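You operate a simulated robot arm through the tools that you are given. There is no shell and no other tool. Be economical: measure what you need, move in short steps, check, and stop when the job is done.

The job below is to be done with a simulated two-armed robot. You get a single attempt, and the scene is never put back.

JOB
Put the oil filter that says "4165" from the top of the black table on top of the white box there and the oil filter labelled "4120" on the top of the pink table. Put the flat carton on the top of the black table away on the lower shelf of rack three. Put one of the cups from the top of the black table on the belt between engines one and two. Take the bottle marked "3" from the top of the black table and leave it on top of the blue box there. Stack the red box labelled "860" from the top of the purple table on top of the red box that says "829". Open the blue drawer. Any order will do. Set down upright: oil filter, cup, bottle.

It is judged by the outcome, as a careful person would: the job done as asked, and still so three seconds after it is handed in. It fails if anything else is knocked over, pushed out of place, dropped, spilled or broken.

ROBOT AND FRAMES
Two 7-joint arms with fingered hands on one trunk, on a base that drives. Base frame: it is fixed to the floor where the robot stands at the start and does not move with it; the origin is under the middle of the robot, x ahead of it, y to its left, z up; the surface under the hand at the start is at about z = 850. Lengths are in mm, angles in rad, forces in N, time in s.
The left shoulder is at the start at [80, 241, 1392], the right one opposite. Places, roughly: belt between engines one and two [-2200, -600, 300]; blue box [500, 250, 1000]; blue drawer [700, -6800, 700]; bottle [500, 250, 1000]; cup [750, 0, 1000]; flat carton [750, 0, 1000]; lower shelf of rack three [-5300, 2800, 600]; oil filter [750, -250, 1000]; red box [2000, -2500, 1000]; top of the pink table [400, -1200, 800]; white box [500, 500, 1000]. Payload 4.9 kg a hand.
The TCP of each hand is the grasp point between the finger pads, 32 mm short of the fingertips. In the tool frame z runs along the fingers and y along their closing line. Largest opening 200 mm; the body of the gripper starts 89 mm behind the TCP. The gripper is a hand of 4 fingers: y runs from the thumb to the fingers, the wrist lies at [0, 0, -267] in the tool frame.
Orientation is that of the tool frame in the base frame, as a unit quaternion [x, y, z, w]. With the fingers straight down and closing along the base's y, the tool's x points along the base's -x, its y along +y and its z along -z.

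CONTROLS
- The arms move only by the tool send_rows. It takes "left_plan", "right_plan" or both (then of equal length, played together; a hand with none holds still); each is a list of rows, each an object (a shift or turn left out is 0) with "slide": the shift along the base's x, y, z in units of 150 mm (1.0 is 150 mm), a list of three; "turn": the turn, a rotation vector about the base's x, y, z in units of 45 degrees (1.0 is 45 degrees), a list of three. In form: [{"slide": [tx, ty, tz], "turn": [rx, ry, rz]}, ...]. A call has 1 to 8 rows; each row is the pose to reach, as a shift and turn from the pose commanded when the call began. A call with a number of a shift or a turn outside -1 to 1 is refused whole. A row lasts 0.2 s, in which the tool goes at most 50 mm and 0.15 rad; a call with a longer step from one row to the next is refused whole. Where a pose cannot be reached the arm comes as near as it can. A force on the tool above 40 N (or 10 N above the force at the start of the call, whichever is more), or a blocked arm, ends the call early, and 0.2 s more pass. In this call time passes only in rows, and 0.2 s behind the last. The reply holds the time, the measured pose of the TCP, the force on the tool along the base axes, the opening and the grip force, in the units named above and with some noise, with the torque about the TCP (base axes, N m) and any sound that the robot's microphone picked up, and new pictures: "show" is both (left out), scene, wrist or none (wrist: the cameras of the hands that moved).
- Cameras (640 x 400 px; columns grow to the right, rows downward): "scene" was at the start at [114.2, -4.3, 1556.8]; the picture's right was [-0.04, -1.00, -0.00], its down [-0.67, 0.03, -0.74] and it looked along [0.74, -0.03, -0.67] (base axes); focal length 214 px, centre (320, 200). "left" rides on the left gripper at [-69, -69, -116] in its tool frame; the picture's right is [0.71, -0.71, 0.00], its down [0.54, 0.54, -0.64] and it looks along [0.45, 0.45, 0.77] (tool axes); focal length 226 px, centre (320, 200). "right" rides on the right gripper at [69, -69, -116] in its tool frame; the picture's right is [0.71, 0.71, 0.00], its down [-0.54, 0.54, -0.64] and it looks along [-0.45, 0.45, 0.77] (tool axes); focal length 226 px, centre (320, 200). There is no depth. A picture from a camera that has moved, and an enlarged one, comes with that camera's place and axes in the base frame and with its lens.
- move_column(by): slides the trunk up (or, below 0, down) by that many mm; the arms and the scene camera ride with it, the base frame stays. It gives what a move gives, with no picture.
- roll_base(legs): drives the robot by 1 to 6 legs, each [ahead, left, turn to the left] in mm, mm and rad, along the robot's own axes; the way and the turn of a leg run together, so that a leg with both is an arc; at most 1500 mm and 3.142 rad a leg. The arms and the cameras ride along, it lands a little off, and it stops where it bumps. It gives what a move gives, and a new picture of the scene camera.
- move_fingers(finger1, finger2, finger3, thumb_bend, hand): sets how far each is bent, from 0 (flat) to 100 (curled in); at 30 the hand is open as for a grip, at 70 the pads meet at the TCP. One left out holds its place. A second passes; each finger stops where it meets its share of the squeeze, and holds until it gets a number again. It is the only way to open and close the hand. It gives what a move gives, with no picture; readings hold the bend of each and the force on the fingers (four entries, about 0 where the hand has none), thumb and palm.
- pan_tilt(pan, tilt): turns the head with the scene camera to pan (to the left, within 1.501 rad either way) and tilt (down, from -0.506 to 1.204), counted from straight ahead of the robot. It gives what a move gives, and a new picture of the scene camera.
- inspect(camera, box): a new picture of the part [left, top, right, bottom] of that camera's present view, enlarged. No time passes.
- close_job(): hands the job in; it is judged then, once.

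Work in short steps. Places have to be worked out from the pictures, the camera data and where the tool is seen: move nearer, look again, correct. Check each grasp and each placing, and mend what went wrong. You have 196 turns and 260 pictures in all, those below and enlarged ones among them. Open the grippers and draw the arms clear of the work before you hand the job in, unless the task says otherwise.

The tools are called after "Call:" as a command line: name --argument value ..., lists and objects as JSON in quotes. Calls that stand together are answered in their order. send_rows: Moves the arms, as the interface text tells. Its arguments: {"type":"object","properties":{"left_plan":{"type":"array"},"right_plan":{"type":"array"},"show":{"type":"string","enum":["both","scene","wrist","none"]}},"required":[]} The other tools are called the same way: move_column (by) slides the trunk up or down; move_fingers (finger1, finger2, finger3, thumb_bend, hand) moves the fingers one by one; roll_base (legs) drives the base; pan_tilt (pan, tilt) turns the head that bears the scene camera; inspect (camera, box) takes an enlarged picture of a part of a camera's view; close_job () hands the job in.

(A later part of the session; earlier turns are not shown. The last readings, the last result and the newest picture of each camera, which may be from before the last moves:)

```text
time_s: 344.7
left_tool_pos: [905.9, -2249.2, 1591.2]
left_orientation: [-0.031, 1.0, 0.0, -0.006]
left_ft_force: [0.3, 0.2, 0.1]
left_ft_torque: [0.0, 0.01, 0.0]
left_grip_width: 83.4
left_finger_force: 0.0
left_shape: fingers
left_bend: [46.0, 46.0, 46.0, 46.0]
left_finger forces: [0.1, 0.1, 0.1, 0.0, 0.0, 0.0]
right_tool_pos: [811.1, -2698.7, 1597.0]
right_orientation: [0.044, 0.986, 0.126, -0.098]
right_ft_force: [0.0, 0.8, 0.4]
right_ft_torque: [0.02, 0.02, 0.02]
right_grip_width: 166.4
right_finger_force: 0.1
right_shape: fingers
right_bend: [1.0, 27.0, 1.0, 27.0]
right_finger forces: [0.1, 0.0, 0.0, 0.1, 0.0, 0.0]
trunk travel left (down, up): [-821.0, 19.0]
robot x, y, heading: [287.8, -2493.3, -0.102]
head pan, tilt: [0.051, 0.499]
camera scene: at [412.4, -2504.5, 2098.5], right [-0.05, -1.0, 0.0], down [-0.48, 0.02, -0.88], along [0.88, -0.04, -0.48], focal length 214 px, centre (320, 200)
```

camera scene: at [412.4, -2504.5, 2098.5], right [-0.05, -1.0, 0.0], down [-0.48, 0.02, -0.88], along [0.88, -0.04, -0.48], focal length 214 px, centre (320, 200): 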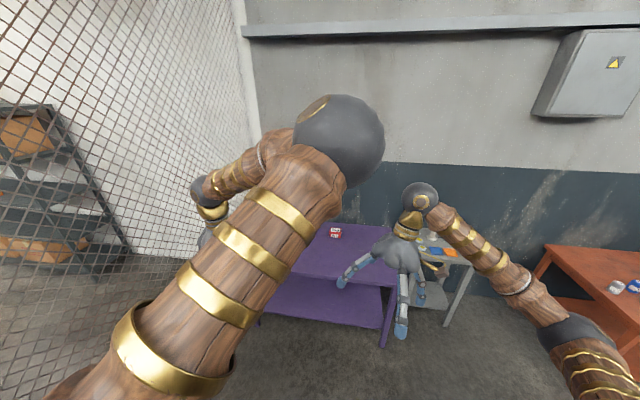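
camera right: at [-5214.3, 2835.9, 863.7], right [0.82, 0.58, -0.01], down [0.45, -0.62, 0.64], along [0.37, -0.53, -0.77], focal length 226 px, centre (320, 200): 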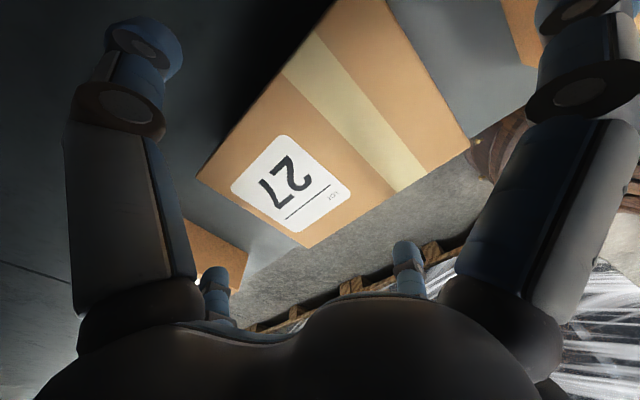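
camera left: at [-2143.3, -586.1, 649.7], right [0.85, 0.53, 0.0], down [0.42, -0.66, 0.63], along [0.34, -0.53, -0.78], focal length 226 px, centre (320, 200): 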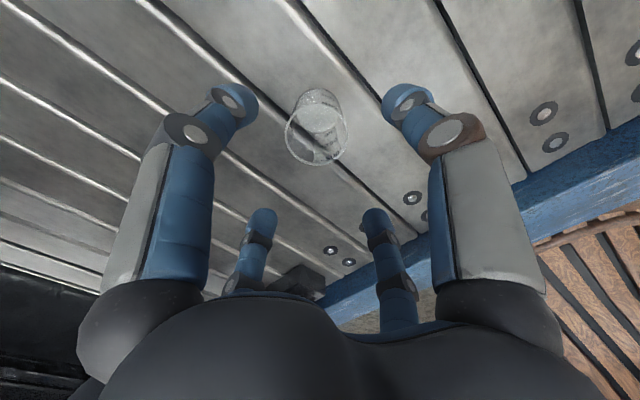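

Three red boxes: near [1850,-2240], [2216,-2190], [2020,-2723]. I drive up to the purple table and zoom for labels.

Call:
roll_base --legs '[[951, 186, -0.1]]'

Call:
pan_tilt --pan -0.05 --tilt 0.85

```text
time_s: 349.6
left_tool_pos: [1871.5, -2274.5, 1593.9]
left_orientation: [0.027, 1.0, 0.0, -0.005]
left_ft_force: [0.2, -0.1, -1.2]
left_ft_torque: [-0.05, -0.02, 0.03]
left_grip_width: 83.6
left_finger_force: 0.1
left_shape: fingers
left_bend: [46.0, 46.0, 46.0, 46.0]
left_finger forces: [0.0, 0.0, 0.0, 0.0, 0.0, 0.0]
right_tool_pos: [1726.0, -2710.4, 1598.0]
right_orientation: [0.1, 0.982, 0.131, -0.09]
right_ft_force: [0.7, 0.5, -0.3]
right_ft_torque: [0.01, -0.03, -0.03]
right_grip_width: 166.5
right_finger_force: 0.0
right_shape: fingers
right_bend: [1.0, 27.0, 1.0, 27.0]
right_finger forces: [0.0, 0.0, 0.0, 0.0, 0.0, 0.1]
trunk travel left (down, up): [-821.0, 19.0]
robot x, y, heading: [1232.2, -2448.3, -0.217]
head pan, tilt: [0.051, 0.499]
camera scene: at [1351.3, -2473.2, 2098.8], right [-0.16, -0.99, 0.0], down [-0.47, 0.08, -0.88], along [0.87, -0.14, -0.48], focal length 214 px, centre (320, 200)
```

scene: 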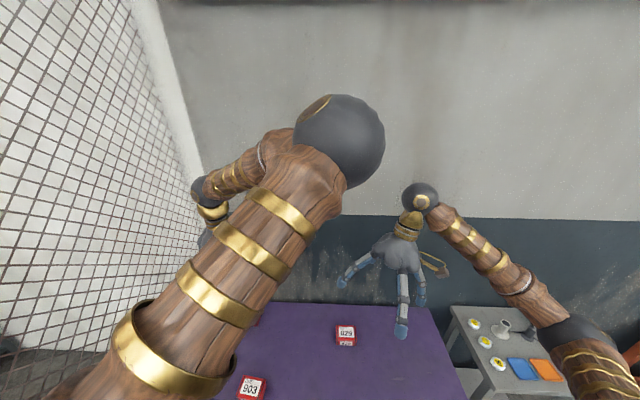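

```text
time_s: 350.4
left_tool_pos: [1872.7, -2275.4, 1594.5]
left_orientation: [0.026, 1.0, 0.0, -0.006]
left_ft_force: [0.5, 0.6, -0.1]
left_ft_torque: [-0.01, -0.05, 0.02]
left_grip_width: 83.5
left_finger_force: 0.1
left_shape: fingers
left_bend: [46.0, 46.0, 46.0, 46.0]
left_finger forces: [0.0, 0.0, 0.0, 0.0, 0.0, 0.1]
right_tool_pos: [1727.4, -2711.8, 1596.9]
right_orientation: [0.1, 0.982, 0.13, -0.09]
right_ft_force: [-0.2, -0.3, -0.7]
right_ft_torque: [0.0, -0.01, -0.02]
right_grip_width: 166.6
right_finger_force: 0.2
right_shape: fingers
right_bend: [1.0, 27.0, 1.0, 27.0]
right_finger forces: [0.0, 0.0, 0.0, 0.0, 0.1, 0.1]
trunk travel left (down, up): [-821.0, 19.0]
robot x, y, heading: [1233.0, -2451.6, -0.212]
head pan, tilt: [-0.051, 0.85]
camera scene: at [1338.7, -2478.9, 2068.7], right [-0.26, -0.97, 0.0], down [-0.72, 0.19, -0.66], along [0.64, -0.17, -0.75], focal length 214 px, centre (320, 200)
```

scene: 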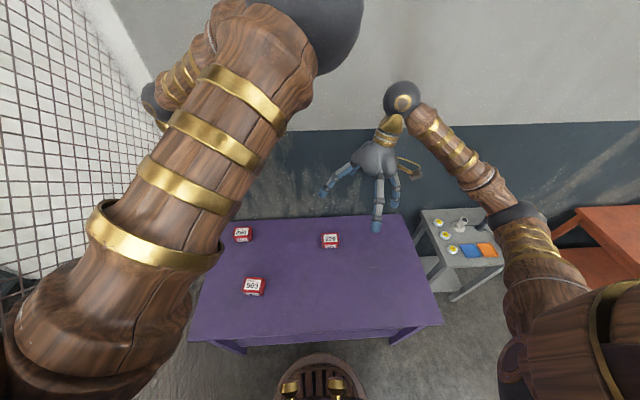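

Call:
inspect --camera "scene" --box '[210, 210, 370, 310]'

```text
4.00 times, centred on (290, 260) of scene
camera zoom: at [1338.7, -2478.9, 2068.7], right [-0.26, -0.97, 0.0], down [-0.72, 0.19, -0.66], along [0.64, -0.17, -0.75], focal length 858 px, centre (440, -40)
```

zoom: 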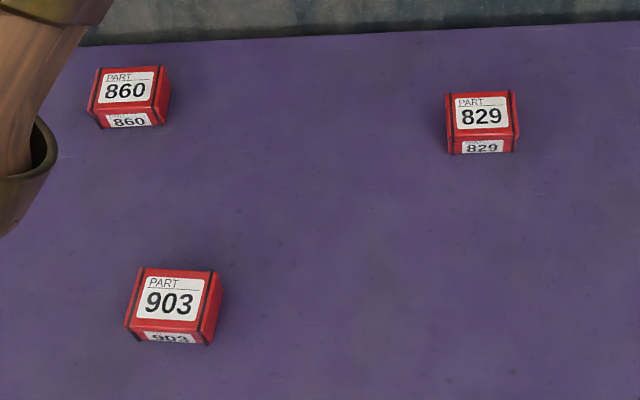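

860 is at [2194,-2192] and 829 at [2000,-2722]. I shift the base left/ahead a little, lower the trunk, and bring the left hand over 860.

Call:
roll_base --legs '[[60, 150, 0]]'

Call:
move_column --by -400

Call:
send_rows --left_plan '[{"slide": [0.25, -0.05, 0]}, {"slide": [0.5, -0.1, 0]}, {"slide": [0.75, -0.15, 0]}, {"slide": [1, -0.2, 0]}]' --show "both"

```text
time_s: 351.9
left_tool_pos: [1958.0, -2148.3, 1594.9]
left_orientation: [0.026, 1.0, 0.003, -0.005]
left_ft_force: [-0.7, -0.6, 0.1]
left_ft_torque: [0.05, -0.07, 0.0]
left_grip_width: 83.4
left_finger_force: 0.1
left_shape: fingers
left_bend: [46.0, 46.0, 46.0, 46.0]
left_finger forces: [0.0, 0.0, 0.1, 0.1, 0.0, 0.0]
right_tool_pos: [1812.8, -2585.1, 1597.0]
right_orientation: [0.1, 0.982, 0.134, -0.089]
right_ft_force: [-0.2, -0.9, -0.4]
right_ft_torque: [0.05, -0.02, -0.03]
right_grip_width: 166.5
right_finger_force: 0.1
right_shape: fingers
right_bend: [1.0, 27.0, 1.0, 27.0]
right_finger forces: [0.0, 0.0, 0.1, 0.0, 0.0, 0.0]
trunk travel left (down, up): [-821.0, 19.0]
robot x, y, heading: [1319.4, -2319.3, -0.214]
head pan, tilt: [-0.051, 0.85]
camera scene: at [1423.1, -2353.5, 2068.8], right [-0.26, -0.97, 0.0], down [-0.72, 0.2, -0.66], along [0.64, -0.17, -0.75], focal length 214 px, centre (320, 200)
```

scene: 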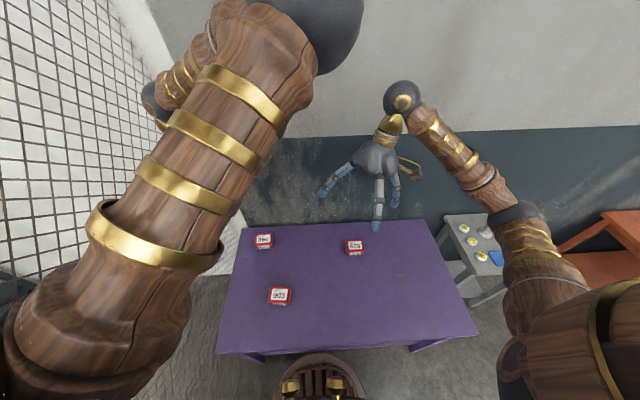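

```text
time_s: 355.7
left_tool_pos: [1961.9, -2141.8, 1192.6]
left_orientation: [0.026, 1.0, 0.0, -0.006]
left_ft_force: [0.8, -0.5, -0.5]
left_ft_torque: [-0.01, -0.04, 0.04]
left_grip_width: 83.8
left_finger_force: 0.0
left_shape: fingers
left_bend: [46.0, 46.0, 46.0, 46.0]
left_finger forces: [0.1, 0.0, 0.0, 0.0, 0.0, 0.0]
right_tool_pos: [1816.3, -2578.9, 1196.0]
right_orientation: [0.101, 0.982, 0.131, -0.089]
right_ft_force: [0.0, 0.3, 0.7]
right_ft_torque: [0.0, -0.01, 0.01]
right_grip_width: 166.1
right_finger_force: 0.0
right_shape: fingers
right_bend: [1.0, 27.0, 1.0, 27.0]
right_finger forces: [0.0, 0.1, 0.0, 0.0, 0.0, 0.0]
trunk travel left (down, up): [-421.0, 419.0]
robot x, y, heading: [1323.6, -2318.1, -0.213]
head pan, tilt: [-0.051, 0.85]
```

```text
time_s: 356.7
left_tool_pos: [2114.4, -2174.0, 1189.6]
left_orientation: [0.026, 1.0, 0.0, -0.007]
left_ft_force: [-0.3, -0.1, -0.2]
left_ft_torque: [0.0, 0.03, -0.02]
left_grip_width: 83.8
left_finger_force: 0.1
left_shape: fingers
left_bend: [46.0, 46.0, 46.0, 46.0]
left_finger forces: [0.0, 0.0, 0.0, 0.1, 0.0, 0.0]
right_tool_pos: [1819.1, -2578.5, 1196.1]
right_orientation: [0.101, 0.982, 0.131, -0.091]
right_ft_force: [-0.5, -0.5, -0.5]
right_ft_torque: [0.0, 0.0, -0.03]
right_grip_width: 166.4
right_finger_force: 0.1
right_shape: fingers
right_bend: [1.0, 27.0, 1.0, 27.0]
right_finger forces: [0.0, 0.0, 0.0, 0.1, 0.1, 0.0]
trunk travel left (down, up): [-421.0, 419.0]
robot x, y, heading: [1322.3, -2314.5, -0.217]
head pan, tilt: [-0.051, 0.85]
camera scene: at [1431.4, -2345.2, 1668.4], right [-0.26, -0.97, 0.0], down [-0.73, 0.19, -0.66], along [0.64, -0.17, -0.75], focal length 214 px, centre (320, 200)
camera left: at [2181.8, -2248.2, 1303.7], right [-0.74, -0.67, 0.01], down [-0.5, 0.57, 0.65], along [-0.44, 0.48, -0.76], focal length 226 px, centre (320, 200)
```

scene: 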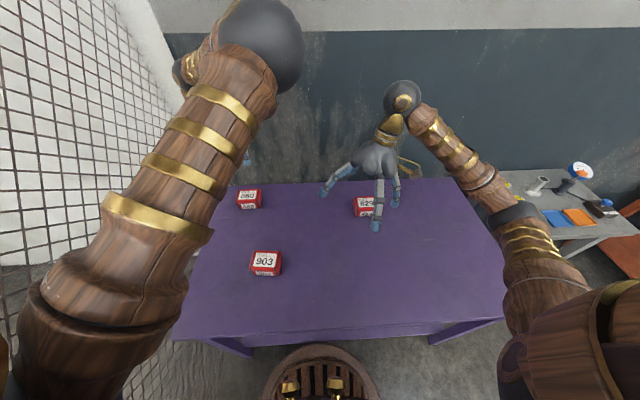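
left: 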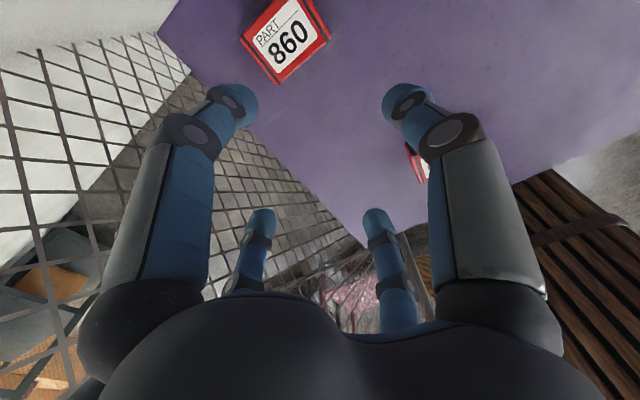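

860 measured: centre [2190,-2193], 72×102 mm. I align yaw, centre over it and descend partway.

Call:
move_fingers --hand "left" --finger1 42 --finger2 40 --finger3 42 --thumb_bend 40

Call:
send_rows --left_plan '[{"slide": [0.25, -0.06, -0.1], "turn": [0, 0, -0.1]}, {"slide": [0.5, -0.13, -0.2], "turn": [0, 0, -0.19]}, {"slide": [0.5, -0.13, -0.5], "turn": [0, 0, -0.19]}, {"slide": [0.5, -0.13, -0.8], "turn": [0, 0, -0.19]}, {"slide": [0.5, -0.13, -1], "turn": [0, 0, -0.19]}]' --show "wrist"

```text
time_s: 357.7
left_tool_pos: [2110.7, -2173.9, 1191.8]
left_orientation: [0.026, 1.0, 0.0, -0.007]
left_ft_force: [0.3, 0.7, 0.4]
left_ft_torque: [-0.01, -0.01, 0.01]
left_grip_width: 101.6
left_finger_force: 0.0
left_shape: fingers
left_bend: [42.0, 40.0, 42.0, 40.0]
left_finger forces: [0.1, 0.0, 0.1, 0.1, 0.0, 0.0]
right_tool_pos: [1816.2, -2578.0, 1197.5]
right_orientation: [0.101, 0.982, 0.13, -0.09]
right_ft_force: [-0.6, 0.4, -0.6]
right_ft_torque: [0.0, -0.01, 0.03]
right_grip_width: 166.7
right_finger_force: 0.0
right_shape: fingers
right_bend: [1.0, 27.0, 1.0, 27.0]
right_finger forces: [0.0, 0.0, 0.0, 0.0, 0.1, 0.0]
trunk travel left (down, up): [-421.0, 419.0]
robot x, y, heading: [1321.2, -2317.7, -0.207]
head pan, tilt: [-0.051, 0.85]
```

```text
time_s: 358.9
left_tool_pos: [2190.8, -2190.3, 1040.7]
left_orientation: [0.102, 0.995, 0.0, -0.006]
left_ft_force: [0.1, -0.7, 0.4]
left_ft_torque: [0.0, 0.03, -0.01]
left_grip_width: 101.8
left_finger_force: 0.1
left_shape: fingers
left_bend: [42.0, 40.0, 42.0, 40.0]
left_finger forces: [0.0, 0.0, 0.1, 0.0, 0.0, 0.0]
right_tool_pos: [1818.2, -2578.2, 1196.0]
right_orientation: [0.101, 0.982, 0.131, -0.09]
right_ft_force: [0.6, 0.4, 0.1]
right_ft_torque: [-0.01, 0.0, 0.01]
right_grip_width: 166.7
right_finger_force: 0.1
right_shape: fingers
right_bend: [1.0, 27.0, 1.0, 27.0]
right_finger forces: [0.1, 0.0, 0.0, 0.0, 0.0, 0.0]
trunk travel left (down, up): [-421.0, 419.0]
robot x, y, heading: [1323.1, -2320.3, -0.211]
head pan, tilt: [-0.051, 0.85]
camera left: at [2245.6, -2272.7, 1153.5], right [-0.83, -0.55, 0.01], down [-0.41, 0.64, 0.65], along [-0.36, 0.54, -0.76], focal length 226 px, centre (320, 200)
```

left: 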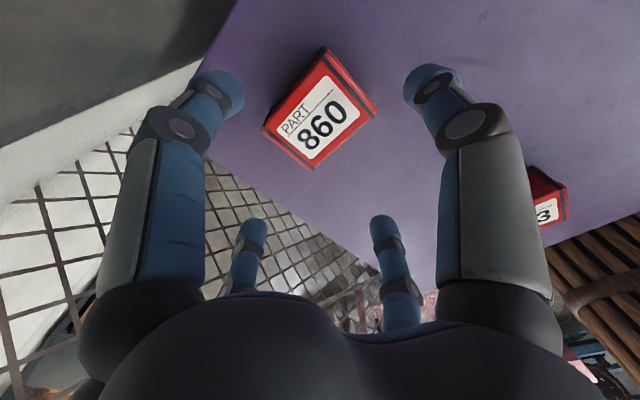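

Centred. Descend to grasp height, close, and lift.

Call:
send_rows --left_plan '[{"slide": [0.02, -0.05, -0.25]}, {"slide": [0.02, -0.05, -0.5]}, {"slide": [0.02, -0.05, -0.75]}, {"slide": [0.02, -0.05, -0.9]}, {"slide": [0.02, -0.05, -1]}]' --show "wrist"

Call:
move_fingers --hand "left" --finger1 65 --finger2 65 --finger3 65 --thumb_bend 65

Call:
send_rows --left_plan '[{"slide": [0, 0, 0.1]}, {"slide": [0, 0, 0.3]}, {"slide": [0, 0, 0.6]}, {"slide": [0, 0, 0.9]}]' --show "both"

```text
time_s: 360.1
left_tool_pos: [2192.2, -2197.5, 892.0]
left_orientation: [0.101, 0.995, 0.001, -0.005]
left_ft_force: [-0.2, 0.4, 2.3]
left_ft_torque: [-0.05, -0.18, -0.02]
left_grip_width: 101.8
left_finger_force: 1.5
left_shape: fingers
left_bend: [42.0, 40.0, 42.0, 40.0]
left_finger forces: [2.0, 0.0, 0.1, 0.0, 0.0, 0.0]
right_tool_pos: [1816.0, -2578.8, 1196.4]
right_orientation: [0.101, 0.982, 0.131, -0.09]
right_ft_force: [0.4, -0.3, -0.2]
right_ft_torque: [0.0, -0.01, -0.01]
right_grip_width: 166.6
right_finger_force: 0.1
right_shape: fingers
right_bend: [1.0, 27.0, 1.0, 27.0]
right_finger forces: [0.0, 0.0, 0.0, 0.0, 0.1, 0.0]
trunk travel left (down, up): [-421.0, 419.0]
robot x, y, heading: [1323.3, -2316.9, -0.206]
head pan, tilt: [-0.051, 0.85]
camera left: at [2246.9, -2281.3, 1005.3], right [-0.83, -0.55, 0.01], down [-0.42, 0.64, 0.65], along [-0.36, 0.54, -0.76], focal length 226 px, centre (320, 200)
```

left: 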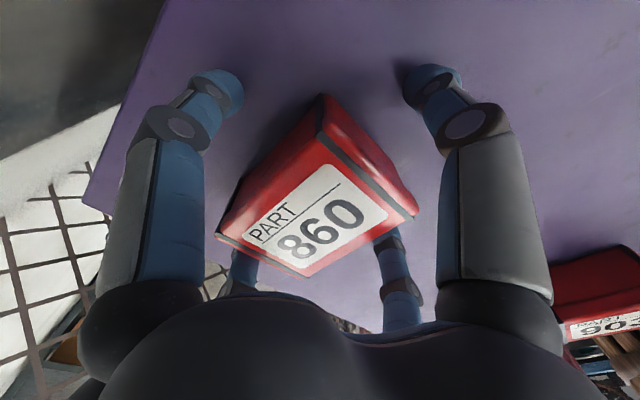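

```text
time_s: 361.1
left_tool_pos: [2191.1, -2199.6, 894.1]
left_orientation: [0.101, 0.995, 0.002, -0.005]
left_ft_force: [4.4, -6.7, 21.1]
left_ft_torque: [-0.72, -0.73, -0.08]
left_grip_width: 57.3
left_finger_force: 29.4
left_shape: fingers
left_bend: [55.0, 47.0, 56.0, 55.0]
left_finger forces: [19.3, 9.7, 8.0, 0.2, 21.1, 0.0]
right_tool_pos: [1814.6, -2580.1, 1196.5]
right_orientation: [0.101, 0.982, 0.132, -0.089]
right_ft_force: [0.5, 0.2, -0.2]
right_ft_torque: [-0.06, 0.06, 0.0]
right_grip_width: 166.3
right_finger_force: 0.0
right_shape: fingers
right_bend: [1.0, 27.0, 1.0, 27.0]
right_finger forces: [0.1, 0.1, 0.0, 0.1, 0.0, 0.0]
trunk travel left (down, up): [-421.0, 419.0]
robot x, y, heading: [1323.2, -2316.4, -0.214]
head pan, tilt: [-0.051, 0.85]
```

```text
time_s: 362.1
left_tool_pos: [2190.0, -2200.9, 1029.1]
left_orientation: [0.1, 0.995, 0.001, -0.007]
left_ft_force: [-0.3, -1.0, -5.1]
left_ft_torque: [-0.02, 0.01, -0.01]
left_grip_width: 57.1
left_finger_force: 22.2
left_shape: fingers
left_bend: [56.0, 47.0, 56.0, 56.0]
left_finger forces: [6.9, 10.9, 8.8, 0.0, 18.1, 0.0]
right_tool_pos: [1816.0, -2578.8, 1197.7]
right_orientation: [0.101, 0.982, 0.131, -0.09]
right_ft_force: [-0.7, -0.6, 0.5]
right_ft_torque: [-0.01, 0.01, -0.02]
right_grip_width: 166.6
right_finger_force: 0.0
right_shape: fingers
right_bend: [1.0, 27.0, 1.0, 27.0]
right_finger forces: [0.0, 0.1, 0.0, 0.1, 0.0, 0.0]
trunk travel left (down, up): [-421.0, 419.0]
robot x, y, heading: [1321.7, -2317.9, -0.212]
head pan, tilt: [-0.051, 0.85]
camera scene: at [1428.4, -2345.4, 1668.5], right [-0.26, -0.97, 0.0], down [-0.73, 0.19, -0.66], along [0.64, -0.17, -0.75], focal length 214 px, centre (320, 200)
camera left: at [2244.6, -2283.7, 1142.7], right [-0.83, -0.55, 0.01], down [-0.41, 0.64, 0.65], along [-0.36, 0.54, -0.76], focal length 226 px, centre (320, 200)
```

scene: 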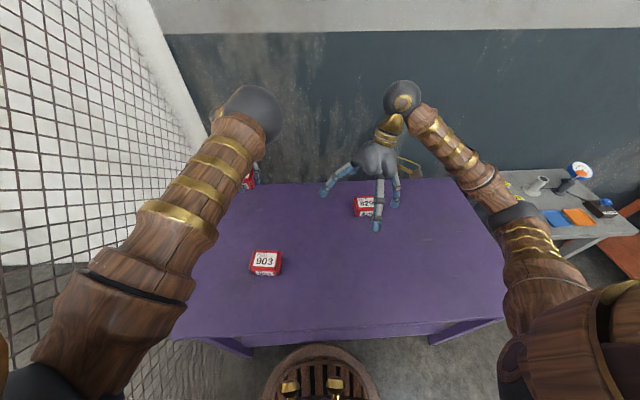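
left: 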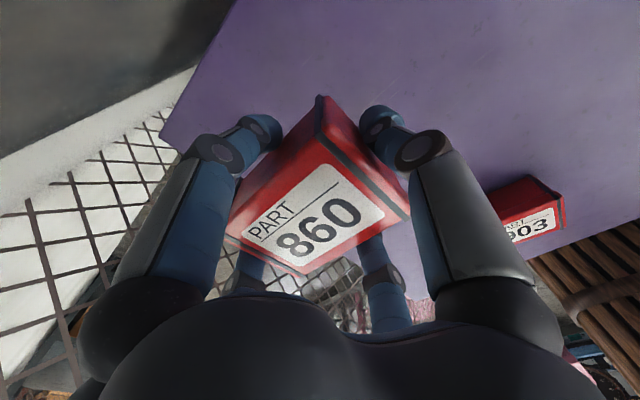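

860 is held (box centre ~13 mm toward +y from the TCP). I check 829's position with the right wrist camera.

Call:
inspect --camera "right" --box '[0, 0, 640, 400]'

Call:
inspect --camera "scene" --box '[300, 160, 440, 260]'

```text
1.00 times, centred on (320, 200) of right (not enlarged: the box is as wide or as high as the picture)
camera zoom: at [1753.2, -2664.8, 1303.0], right [-0.52, 0.79, 0.31], down [0.74, 0.24, 0.63], along [0.42, 0.56, -0.71], focal length 226 px, centre (320, 200)
```

zoom: 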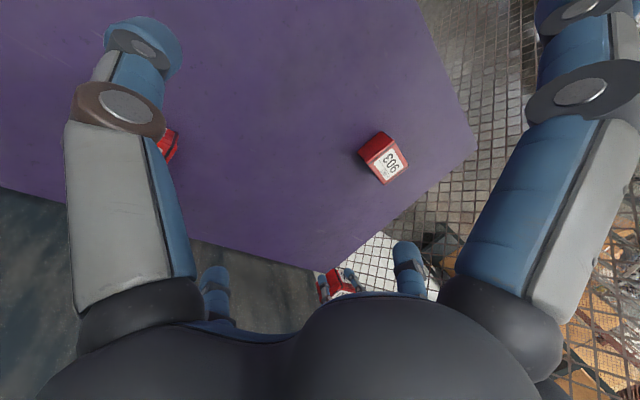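

```text
4.00 times, centred on (370, 210) of scene
camera zoom: at [1428.4, -2345.4, 1668.5], right [-0.26, -0.97, 0.0], down [-0.73, 0.19, -0.66], along [0.64, -0.17, -0.75], focal length 858 px, centre (120, 160)
```

zoom: 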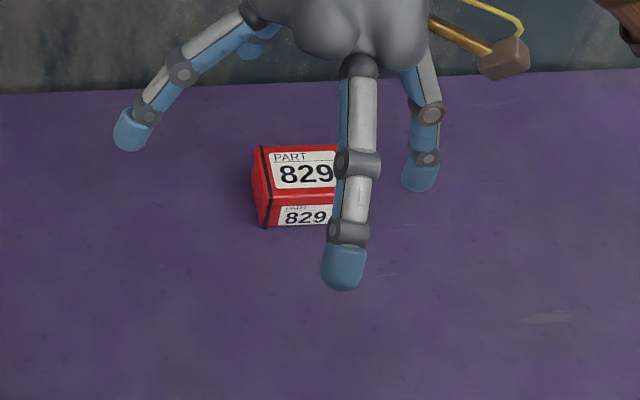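

I drive right, stopping 200 mm short laterally to measure 829 unobstructed.

Call:
roll_base --legs '[[-73, -363, 0]]'

Call:
inspect --camera "scene" --box '[240, 140, 400, 260]'

```text
time_s: 364.4
left_tool_pos: [2044.4, -2530.5, 1028.1]
left_orientation: [0.099, 0.995, 0.001, -0.006]
left_ft_force: [-0.3, 0.3, -4.4]
left_ft_torque: [-0.04, 0.0, 0.0]
left_grip_width: 57.1
left_finger_force: 21.8
left_shape: fingers
left_bend: [56.0, 47.0, 56.0, 56.0]
left_finger forces: [6.9, 10.9, 8.8, 0.1, 18.1, 0.0]
right_tool_pos: [1671.8, -2910.4, 1196.2]
right_orientation: [0.099, 0.982, 0.13, -0.091]
right_ft_force: [-0.5, -0.1, 0.7]
right_ft_torque: [-0.02, 0.01, 0.02]
right_grip_width: 166.6
right_finger_force: 0.1
right_shape: fingers
right_bend: [1.0, 27.0, 1.0, 27.0]
right_finger forces: [0.1, 0.1, 0.0, 0.0, 0.0, 0.1]
trunk travel left (down, up): [-421.0, 419.0]
robot x, y, heading: [1179.3, -2650.2, -0.208]
head pan, tilt: [-0.051, 0.85]
camera scene: at [1283.9, -2676.7, 1668.5], right [-0.26, -0.97, 0.0], down [-0.73, 0.19, -0.66], along [0.64, -0.17, -0.75], focal length 214 px, centre (320, 200)
```

scene: 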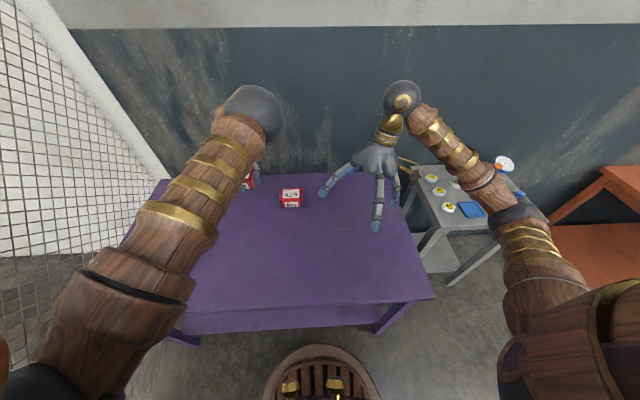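

```text
3.33 times, centred on (320, 200) of scene
camera zoom: at [1283.9, -2676.7, 1668.5], right [-0.26, -0.97, 0.0], down [-0.73, 0.19, -0.66], along [0.64, -0.17, -0.75], focal length 715 px, centre (320, 200)
```

zoom: 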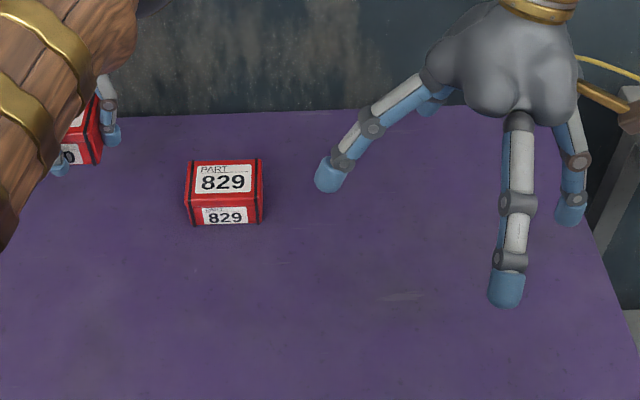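

829 top centre ≈ [2005,-2724]. I drive right 205 and fine-tune with the arm above it.

Call:
roll_base --legs '[[5, -205, 0]]'

Call:
inspect --camera "left" --box '[0, 0, 640, 400]'

```text
time_s: 366.1
left_tool_pos: [2006.5, -2727.5, 1027.9]
left_orientation: [0.098, 0.995, 0.0, -0.006]
left_ft_force: [0.4, 1.2, -5.4]
left_ft_torque: [-0.08, 0.04, -0.01]
left_grip_width: 57.4
left_finger_force: 22.2
left_shape: fingers
left_bend: [56.0, 47.0, 56.0, 56.0]
left_finger forces: [6.9, 10.9, 8.8, 0.0, 18.2, 0.0]
right_tool_pos: [1636.4, -3108.3, 1196.8]
right_orientation: [0.098, 0.982, 0.13, -0.091]
right_ft_force: [-0.1, 0.6, 0.6]
right_ft_torque: [-0.07, 0.01, 0.05]
right_grip_width: 166.8
right_finger_force: 0.1
right_shape: fingers
right_bend: [1.0, 27.0, 1.0, 27.0]
right_finger forces: [0.0, 0.0, 0.0, 0.1, 0.0, 0.1]
trunk travel left (down, up): [-421.0, 419.0]
robot x, y, heading: [1137.6, -2857.2, -0.204]
head pan, tilt: [-0.051, 0.85]
camera scene: at [1246.8, -2876.7, 1668.6], right [-0.25, -0.97, 0.0], down [-0.73, 0.19, -0.66], along [0.64, -0.17, -0.75], focal length 214 px, centre (320, 200)
```

scene: 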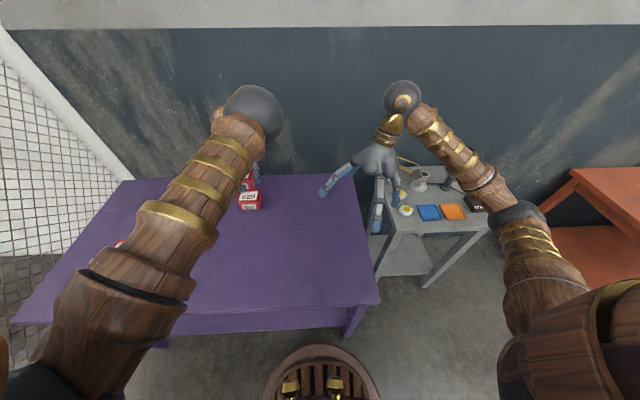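

```text
1.00 times, centred on (320, 200) of left (not enlarged: the box is as wide or as high as the picture)
camera zoom: at [2062.6, -2810.1, 1141.8], right [-0.83, -0.56, 0.01], down [-0.42, 0.64, 0.65], along [-0.37, 0.54, -0.76], focal length 226 px, centre (320, 200)
```

zoom: 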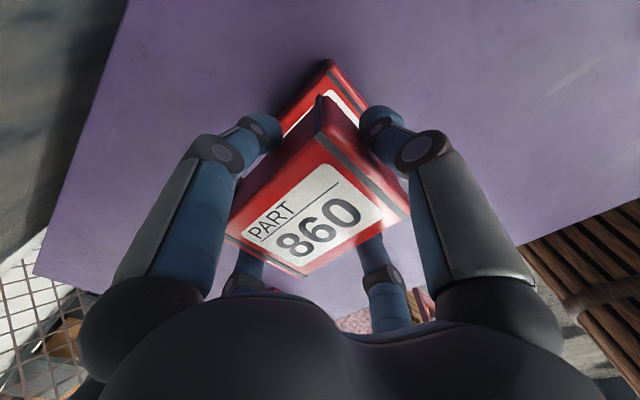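

Both estimates agree: 860 needs only −5 mm in x to be over 829. I lower gently to contact (expected TCP ≈ 955–962).

Call:
send_rows --left_plan '[{"slide": [-0.035, 0, -0.15]}, {"slide": [-0.035, 0, -0.28]}, {"slide": [-0.035, 0, -0.36]}, {"slide": [-0.035, 0, -0.41]}, {"slide": [-0.035, 0, -0.45]}, {"slide": [-0.035, 0, -0.49]}, {"slide": [-0.035, 0, -0.53]}]' --show "both"

```text
time_s: 367.6
left_tool_pos: [2000.8, -2730.7, 953.1]
left_orientation: [0.097, 0.995, 0.001, -0.003]
left_ft_force: [4.3, 1.5, 16.6]
left_ft_torque: [-0.15, -0.05, 0.08]
left_grip_width: 57.3
left_finger_force: 24.5
left_shape: fingers
left_bend: [56.0, 47.0, 56.0, 56.0]
left_finger forces: [8.6, 11.5, 8.9, 0.0, 18.8, 0.0]
right_tool_pos: [1631.7, -3110.9, 1198.5]
right_orientation: [0.097, 0.983, 0.131, -0.09]
right_ft_force: [-0.8, 0.0, 1.1]
right_ft_torque: [-0.03, -0.02, -0.02]
right_grip_width: 166.9
right_finger_force: 0.1
right_shape: fingers
right_bend: [1.0, 27.0, 1.0, 27.0]
right_finger forces: [0.0, 0.0, 0.1, 0.1, 0.1, 0.1]
trunk travel left (down, up): [-421.0, 419.0]
robot x, y, heading: [1137.3, -2850.6, -0.207]
head pan, tilt: [-0.051, 0.85]
camera scene: at [1242.3, -2880.0, 1669.3], right [-0.25, -0.97, 0.0], down [-0.73, 0.19, -0.66], along [0.64, -0.17, -0.75], focal length 214 px, centre (320, 200)
camera left: at [2056.9, -2812.3, 1067.2], right [-0.83, -0.56, 0.0], down [-0.42, 0.63, 0.65], along [-0.36, 0.54, -0.76], focal length 226 px, centre (320, 200)
```

scene: 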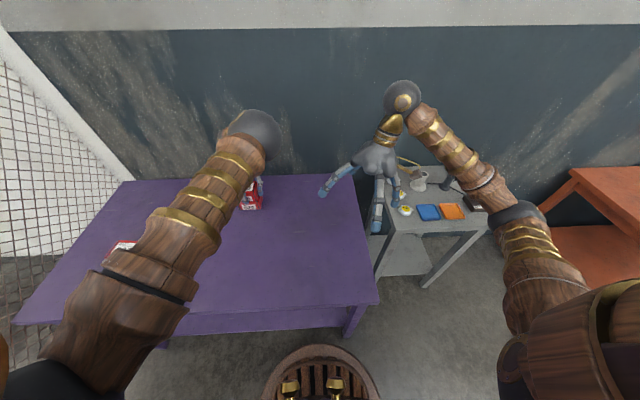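
left: 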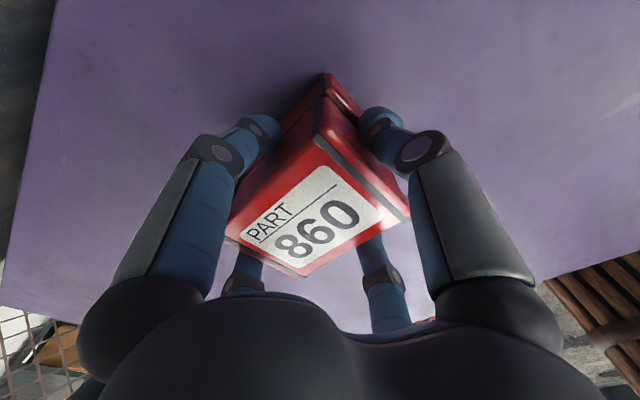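

Contact at the expected height. Ease up, release and lift.

Call:
send_rows --left_plan '[{"slide": [0, 0, 0.025]}]' --show "none"

Call:
move_fingers --hand "left" --finger1 42 --finger2 38 --finger3 42 --thumb_bend 40

Call:
send_rows --left_plan '[{"slide": [0, 0, 0.1]}, {"slide": [0, 0, 0.3]}, {"slide": [0, 0, 0.6]}, {"slide": [0, 0, 0.9]}, {"slide": [0, 0, 1]}]' --show "both"

```text
time_s: 368.1
left_tool_pos: [2000.7, -2728.9, 953.4]
left_orientation: [0.097, 0.995, 0.001, -0.005]
left_ft_force: [5.9, 1.1, 11.5]
left_ft_torque: [-0.13, -0.23, 0.03]
left_grip_width: 56.9
left_finger_force: 24.3
left_shape: fingers
left_bend: [56.0, 47.0, 56.0, 56.0]
left_finger forces: [9.1, 11.5, 8.4, 0.1, 18.3, 0.0]
right_tool_pos: [1634.0, -3110.1, 1197.6]
right_orientation: [0.097, 0.983, 0.131, -0.091]
right_ft_force: [0.5, 0.6, 0.5]
right_ft_torque: [0.01, 0.0, 0.01]
right_grip_width: 166.5
right_finger_force: 0.0
right_shape: fingers
right_bend: [1.0, 27.0, 1.0, 27.0]
right_finger forces: [0.0, 0.0, 0.0, 0.1, 0.0, 0.0]
trunk travel left (down, up): [-421.0, 419.0]
robot x, y, heading: [1143.2, -2850.4, -0.202]
head pan, tilt: [-0.051, 0.85]
```

```text
time_s: 369.1
left_tool_pos: [2000.3, -2728.4, 952.5]
left_orientation: [0.097, 0.995, 0.001, -0.006]
left_ft_force: [0.2, -0.3, -0.3]
left_ft_torque: [0.01, -0.04, -0.01]
left_grip_width: 101.8
left_finger_force: 0.0
left_shape: fingers
left_bend: [42.0, 38.0, 42.0, 40.0]
left_finger forces: [0.0, 0.0, 0.1, 0.0, 0.0, 0.0]
right_tool_pos: [1635.3, -3109.9, 1196.1]
right_orientation: [0.097, 0.983, 0.13, -0.09]
right_ft_force: [-0.9, 0.4, 0.2]
right_ft_torque: [-0.06, 0.01, -0.02]
right_grip_width: 166.5
right_finger_force: 0.0
right_shape: fingers
right_bend: [1.0, 27.0, 1.0, 27.0]
right_finger forces: [0.0, 0.0, 0.0, 0.0, 0.0, 0.1]
trunk travel left (down, up): [-421.0, 419.0]
robot x, y, heading: [1141.0, -2855.6, -0.199]
head pan, tilt: [-0.051, 0.85]
```

```text
time_s: 370.2
left_tool_pos: [1999.5, -2731.2, 1102.1]
left_orientation: [0.097, 0.995, 0.002, -0.007]
left_ft_force: [0.5, 1.1, 0.6]
left_ft_torque: [-0.01, -0.01, -0.01]
left_grip_width: 101.6
left_finger_force: 0.1
left_shape: fingers
left_bend: [42.0, 38.0, 42.0, 40.0]
left_finger forces: [0.0, 0.0, 0.1, 0.0, 0.0, 0.0]
right_tool_pos: [1635.5, -3109.7, 1196.5]
right_orientation: [0.096, 0.983, 0.13, -0.09]
right_ft_force: [-0.2, 0.0, -0.1]
right_ft_torque: [0.02, 0.0, -0.01]
right_grip_width: 166.3
right_finger_force: 0.1
right_shape: fingers
right_bend: [1.0, 27.0, 1.0, 27.0]
right_finger forces: [0.0, 0.0, 0.1, 0.0, 0.1, 0.0]
trunk travel left (down, up): [-421.0, 419.0]
robot x, y, heading: [1140.1, -2851.4, -0.202]
head pan, tilt: [-0.051, 0.85]
camera scene: at [1245.5, -2879.8, 1668.5], right [-0.25, -0.97, 0.0], down [-0.73, 0.19, -0.66], along [0.64, -0.17, -0.75], focal length 214 px, centre (320, 200)
camera left: at [2056.1, -2812.7, 1216.2], right [-0.83, -0.56, 0.01], down [-0.42, 0.63, 0.65], along [-0.37, 0.54, -0.76], focal length 226 px, centre (320, 200)
```

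scene: 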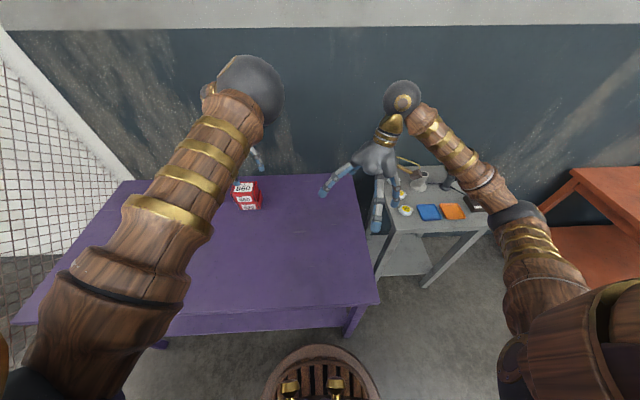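
left: 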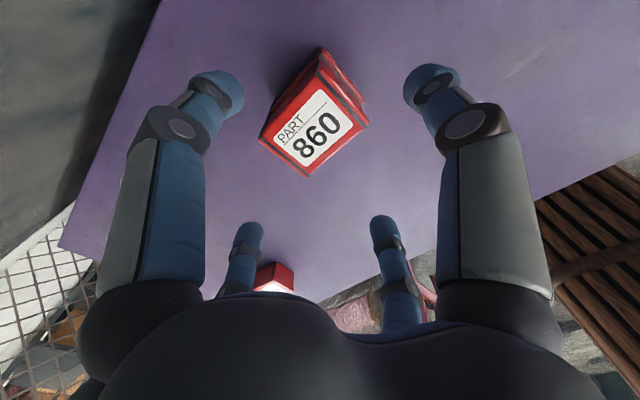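

860 is stacked on 829. Now to the blue drawer: raise arms, back off, and travel right along the aisle.

Call:
send_rows --left_plan '[{"slide": [-0.3, 0.06, 0.1]}, {"slide": [-0.6, 0.12, 0.15]}, {"slide": [-0.9, 0.18, 0.2]}, {"slide": [-1, 0.2, 0.4]}]' --right_plan '[{"slide": [0, 0, 0], "turn": [0.05, 0.05, 0]}, {"slide": [0, 0, 0], "turn": [0.08, 0.1, 0]}, {"slide": [0, 0, 0], "turn": [0.08, 0.1, 0]}, {"slide": [0, 0, 0], "turn": [0.08, 0.1, 0]}]' --show "none"

Call:
move_column --by 300

Call:
roll_base --legs '[[-400, 0, 0], [0, -1300, 0], [0, -1000, 0]]'

Call:
pan_tilt --pan -0.7 --tilt 0.55

```text
time_s: 371.2
left_tool_pos: [1846.0, -2700.1, 1162.8]
left_orientation: [0.097, 0.995, 0.002, -0.005]
left_ft_force: [-0.4, 0.2, 0.3]
left_ft_torque: [0.03, -0.05, 0.01]
left_grip_width: 101.7
left_finger_force: 0.0
left_shape: fingers
left_bend: [42.0, 38.0, 42.0, 40.0]
left_finger forces: [0.0, 0.0, 0.0, 0.1, 0.1, 0.1]
right_tool_pos: [1632.2, -3109.1, 1197.9]
right_orientation: [0.099, 0.974, 0.157, -0.133]
right_ft_force: [-0.1, 0.6, -0.1]
right_ft_torque: [0.01, -0.04, -0.01]
right_grip_width: 166.7
right_finger_force: 0.0
right_shape: fingers
right_bend: [1.0, 27.0, 1.0, 27.0]
right_finger forces: [0.1, 0.0, 0.0, 0.0, 0.0, 0.0]
trunk travel left (down, up): [-421.0, 419.0]
robot x, y, heading: [1140.3, -2850.3, -0.211]
head pan, tilt: [-0.051, 0.85]
```

```text
time_s: 374.2
left_tool_pos: [1849.1, -2699.9, 1463.3]
left_orientation: [0.098, 0.995, 0.001, -0.007]
left_ft_force: [-0.2, -0.6, -0.4]
left_ft_torque: [0.01, 0.02, 0.0]
left_grip_width: 101.7
left_finger_force: 0.1
left_shape: fingers
left_bend: [42.0, 38.0, 42.0, 40.0]
left_finger forces: [0.1, 0.0, 0.0, 0.0, 0.0, 0.0]
right_tool_pos: [1634.2, -3110.9, 1495.8]
right_orientation: [0.098, 0.974, 0.157, -0.133]
right_ft_force: [-0.2, 1.0, 0.6]
right_ft_torque: [0.01, -0.01, 0.02]
right_grip_width: 166.3
right_finger_force: 0.0
right_shape: fingers
right_bend: [1.0, 27.0, 1.0, 27.0]
right_finger forces: [0.0, 0.1, 0.0, 0.0, 0.1, 0.1]
trunk travel left (down, up): [-721.0, 119.0]
robot x, y, heading: [1140.8, -2854.2, -0.205]
head pan, tilt: [-0.051, 0.85]
```

```text
time_s: 387.9
left_tool_pos: [974.3, -4905.1, 1462.4]
left_orientation: [0.094, 0.996, 0.0, -0.006]
left_ft_force: [1.0, 0.9, -0.4]
left_ft_torque: [0.01, -0.02, -0.04]
left_grip_width: 102.0
left_finger_force: 0.1
left_shape: fingers
left_bend: [42.0, 38.0, 42.0, 40.0]
left_finger forces: [0.0, 0.0, 0.0, 0.1, 0.0, 0.0]
right_tool_pos: [761.7, -5316.5, 1496.8]
right_orientation: [0.097, 0.974, 0.157, -0.133]
right_ft_force: [0.2, 0.2, 0.1]
right_ft_torque: [-0.05, -0.01, -0.01]
right_grip_width: 166.5
right_finger_force: 0.1
right_shape: fingers
right_bend: [1.0, 27.0, 1.0, 27.0]
right_finger forces: [0.0, 0.0, 0.0, 0.1, 0.1, 0.0]
trunk travel left (down, up): [-721.0, 119.0]
robot x, y, heading: [266.2, -5060.3, -0.2]
head pan, tilt: [-0.051, 0.85]
camera scene: at [372.1, -5087.9, 1968.6], right [-0.25, -0.97, 0.0], down [-0.73, 0.18, -0.66], along [0.64, -0.16, -0.75], focal length 214 px, centre (320, 200)
```

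scene: 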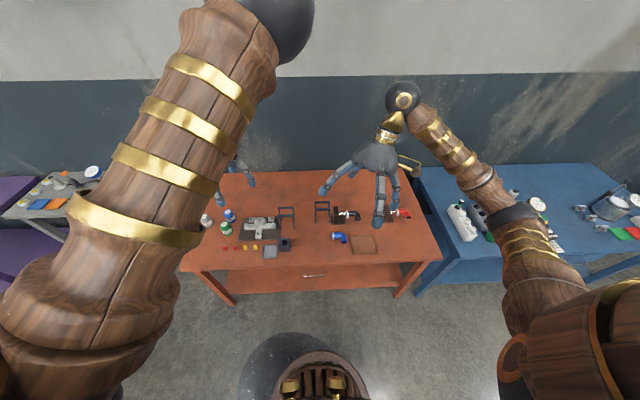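

```text
time_s: 388.9
left_tool_pos: [974.0, -4907.3, 1462.2]
left_orientation: [0.095, 0.996, 0.002, -0.006]
left_ft_force: [0.4, -0.3, -0.2]
left_ft_torque: [0.03, 0.01, 0.0]
left_grip_width: 101.5
left_finger_force: 0.1
left_shape: fingers
left_bend: [42.0, 38.0, 42.0, 40.0]
left_finger forces: [0.1, 0.0, 0.0, 0.0, 0.0, 0.1]
right_tool_pos: [761.1, -5318.2, 1496.1]
right_orientation: [0.096, 0.974, 0.157, -0.133]
right_ft_force: [-0.7, -0.8, -0.1]
right_ft_torque: [0.0, 0.01, 0.0]
right_grip_width: 166.1
right_finger_force: 0.0
right_shape: fingers
right_bend: [1.0, 27.0, 1.0, 27.0]
right_finger forces: [0.0, 0.0, 0.0, 0.0, 0.0, 0.0]
trunk travel left (down, up): [-721.0, 119.0]
robot x, y, heading: [264.3, -5062.9, -0.201]
head pan, tilt: [-0.7, 0.55]
camera scene: at [351.8, -5141.5, 1993.9], right [-0.78, -0.62, 0.0], down [-0.33, 0.41, -0.85], along [0.53, -0.67, -0.52], focal length 214 px, centre (320, 200)
```

scene: 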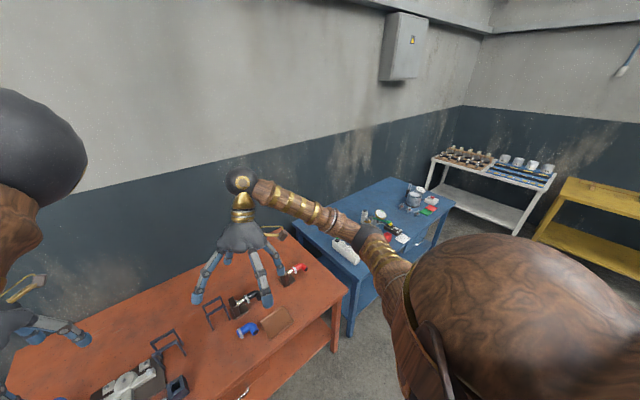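

I continue to the blue table and look at its drawer front.

Call:
roll_base --legs '[[0, -1450, 0]]'

Call:
pan_tilt --pan -0.1 --tilt 0.75

```text
time_s: 395.9
left_tool_pos: [687.2, -6300.8, 1461.8]
left_orientation: [0.101, 0.995, 0.001, -0.006]
left_ft_force: [0.7, 0.2, -0.1]
left_ft_torque: [-0.01, -0.01, -0.02]
left_grip_width: 101.4
left_finger_force: 0.1
left_shape: fingers
left_bend: [42.0, 38.0, 42.0, 40.0]
left_finger forces: [0.1, 0.0, 0.0, 0.0, 0.0, 0.2]
right_tool_pos: [470.1, -6711.3, 1496.9]
right_orientation: [0.103, 0.973, 0.158, -0.132]
right_ft_force: [-0.3, -0.8, -0.6]
right_ft_torque: [-0.01, 0.01, -0.01]
right_grip_width: 166.7
right_finger_force: 0.1
right_shape: fingers
right_bend: [1.0, 27.0, 1.0, 27.0]
right_finger forces: [0.0, 0.1, 0.0, 0.0, 0.1, 0.1]
trunk travel left (down, up): [-721.0, 119.0]
robot x, y, heading: [-24.1, -6449.8, -0.215]
head pan, tilt: [-0.7, 0.55]
camera scene: at [62.5, -6527.8, 1994.0], right [-0.79, -0.61, 0.0], down [-0.32, 0.41, -0.85], along [0.52, -0.67, -0.52], focal length 214 px, centre (320, 200)
```

scene: 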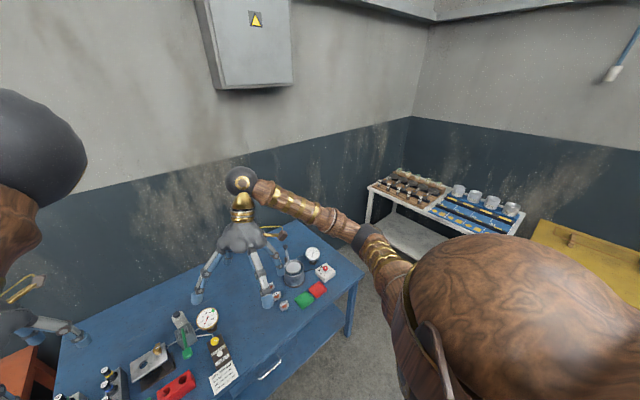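

```text
time_s: 396.9
left_tool_pos: [686.4, -6302.9, 1461.7]
left_orientation: [0.1, 0.995, 0.001, -0.007]
left_ft_force: [0.3, 0.2, -0.6]
left_ft_torque: [0.0, 0.03, 0.0]
left_grip_width: 101.7
left_finger_force: 0.1
left_shape: fingers
left_bend: [42.0, 38.0, 42.0, 40.0]
left_finger forces: [0.0, 0.0, 0.0, 0.1, 0.0, 0.0]
right_tool_pos: [470.0, -6711.0, 1496.2]
right_orientation: [0.103, 0.973, 0.157, -0.132]
right_ft_force: [0.2, 0.2, 0.9]
right_ft_torque: [0.0, 0.01, 0.01]
right_grip_width: 166.6
right_finger_force: 0.0
right_shape: fingers
right_bend: [1.0, 27.0, 1.0, 27.0]
right_finger forces: [0.0, 0.1, 0.0, 0.0, 0.1, 0.0]
trunk travel left (down, up): [-721.0, 119.0]
robot x, y, heading: [-20.6, -6451.8, -0.214]
head pan, tilt: [-0.099, 0.75]
camera scene: at [85.9, -6484.3, 1976.6], right [-0.31, -0.95, 0.0], down [-0.65, 0.21, -0.73], along [0.7, -0.22, -0.68], focal length 214 px, centre (320, 200)
```

scene: 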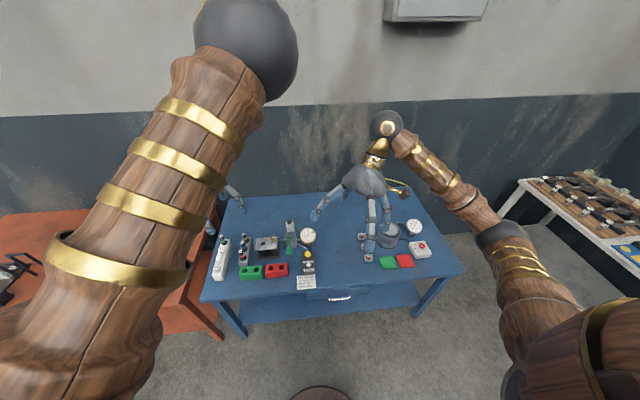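

The drawer's pull is visible at the front centre of the blue table. I zoom in.

Call:
inspect --camera "scene" --box '[270, 260, 410, 340]'

Call:
move_column --by -390

Call:
pan_tilt --pan -0.1 --tilt 0.6

Call:
inspect --camera "scene" --box '[220, 220, 420, 370]'

```text
4.57 times, centred on (340, 300) of scene
camera zoom: at [85.9, -6484.3, 1976.6], right [-0.31, -0.95, 0.0], down [-0.65, 0.21, -0.73], along [0.7, -0.22, -0.68], focal length 980 px, centre (229, -257)
```

zoom: 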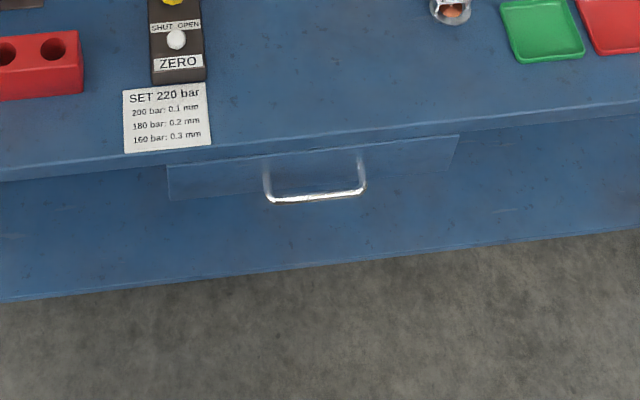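

```text
time_s: 400.7
left_tool_pos: [686.5, -6301.6, 1073.1]
left_orientation: [0.1, 0.995, 0.001, -0.006]
left_ft_force: [-0.2, -0.1, -0.3]
left_ft_torque: [0.02, -0.02, -0.01]
left_grip_width: 101.4
left_finger_force: 0.2
left_shape: fingers
left_bend: [42.0, 38.0, 42.0, 40.0]
left_finger forces: [0.0, 0.0, 0.0, 0.0, 0.1, 0.0]
right_tool_pos: [470.6, -6711.3, 1107.0]
right_orientation: [0.103, 0.973, 0.157, -0.132]
right_ft_force: [-0.9, 0.8, -0.2]
right_ft_torque: [0.03, 0.04, 0.01]
right_grip_width: 166.5
right_finger_force: 0.0
right_shape: fingers
right_bend: [1.0, 27.0, 1.0, 27.0]
right_finger forces: [0.0, 0.0, 0.1, 0.0, 0.0, 0.1]
trunk travel left (down, up): [-331.0, 509.0]
robot x, y, heading: [-23.6, -6450.4, -0.216]
head pan, tilt: [-0.099, 0.75]
```

```text
time_s: 401.4
left_tool_pos: [686.5, -6302.0, 1072.7]
left_orientation: [0.1, 0.995, 0.001, -0.006]
left_ft_force: [-0.7, 0.0, 0.3]
left_ft_torque: [0.02, 0.0, 0.0]
left_grip_width: 101.8
left_finger_force: 0.0
left_shape: fingers
left_bend: [42.0, 38.0, 42.0, 40.0]
left_finger forces: [0.0, 0.0, 0.1, 0.1, 0.0, 0.0]
right_tool_pos: [469.5, -6711.8, 1105.0]
right_orientation: [0.102, 0.973, 0.157, -0.132]
right_ft_force: [-0.3, -0.1, 1.1]
right_ft_torque: [-0.02, -0.02, 0.0]
right_grip_width: 166.3
right_finger_force: 0.0
right_shape: fingers
right_bend: [1.0, 27.0, 1.0, 27.0]
right_finger forces: [0.0, 0.0, 0.0, 0.1, 0.1, 0.0]
trunk travel left (down, up): [-331.0, 509.0]
robot x, y, heading: [-22.9, -6451.6, -0.211]
head pan, tilt: [-0.099, 0.6]
camera scene: at [91.1, -6485.3, 1599.4], right [-0.31, -0.95, 0.0], down [-0.54, 0.17, -0.82], along [0.79, -0.25, -0.57], focal length 214 px, centre (320, 200)
```

scene: 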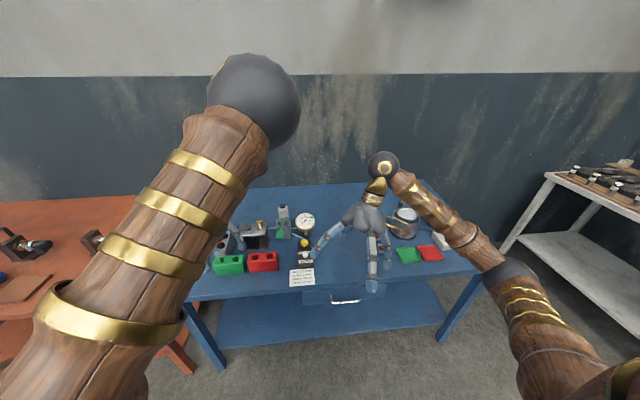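

```text
2.67 times, centred on (320, 295) of scene
camera zoom: at [91.1, -6485.3, 1599.4], right [-0.31, -0.95, 0.0], down [-0.54, 0.17, -0.82], along [0.79, -0.25, -0.57], focal length 572 px, centre (320, -53)
```

zoom: 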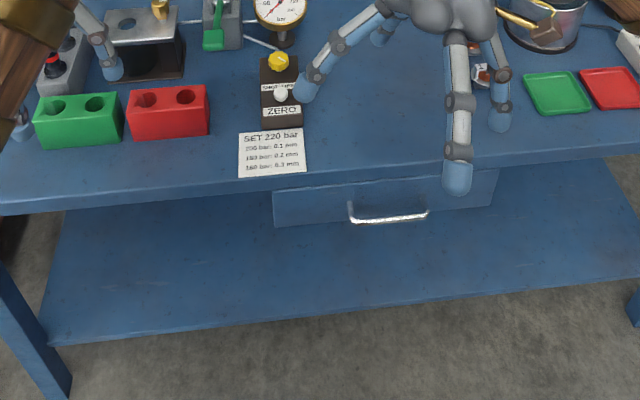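

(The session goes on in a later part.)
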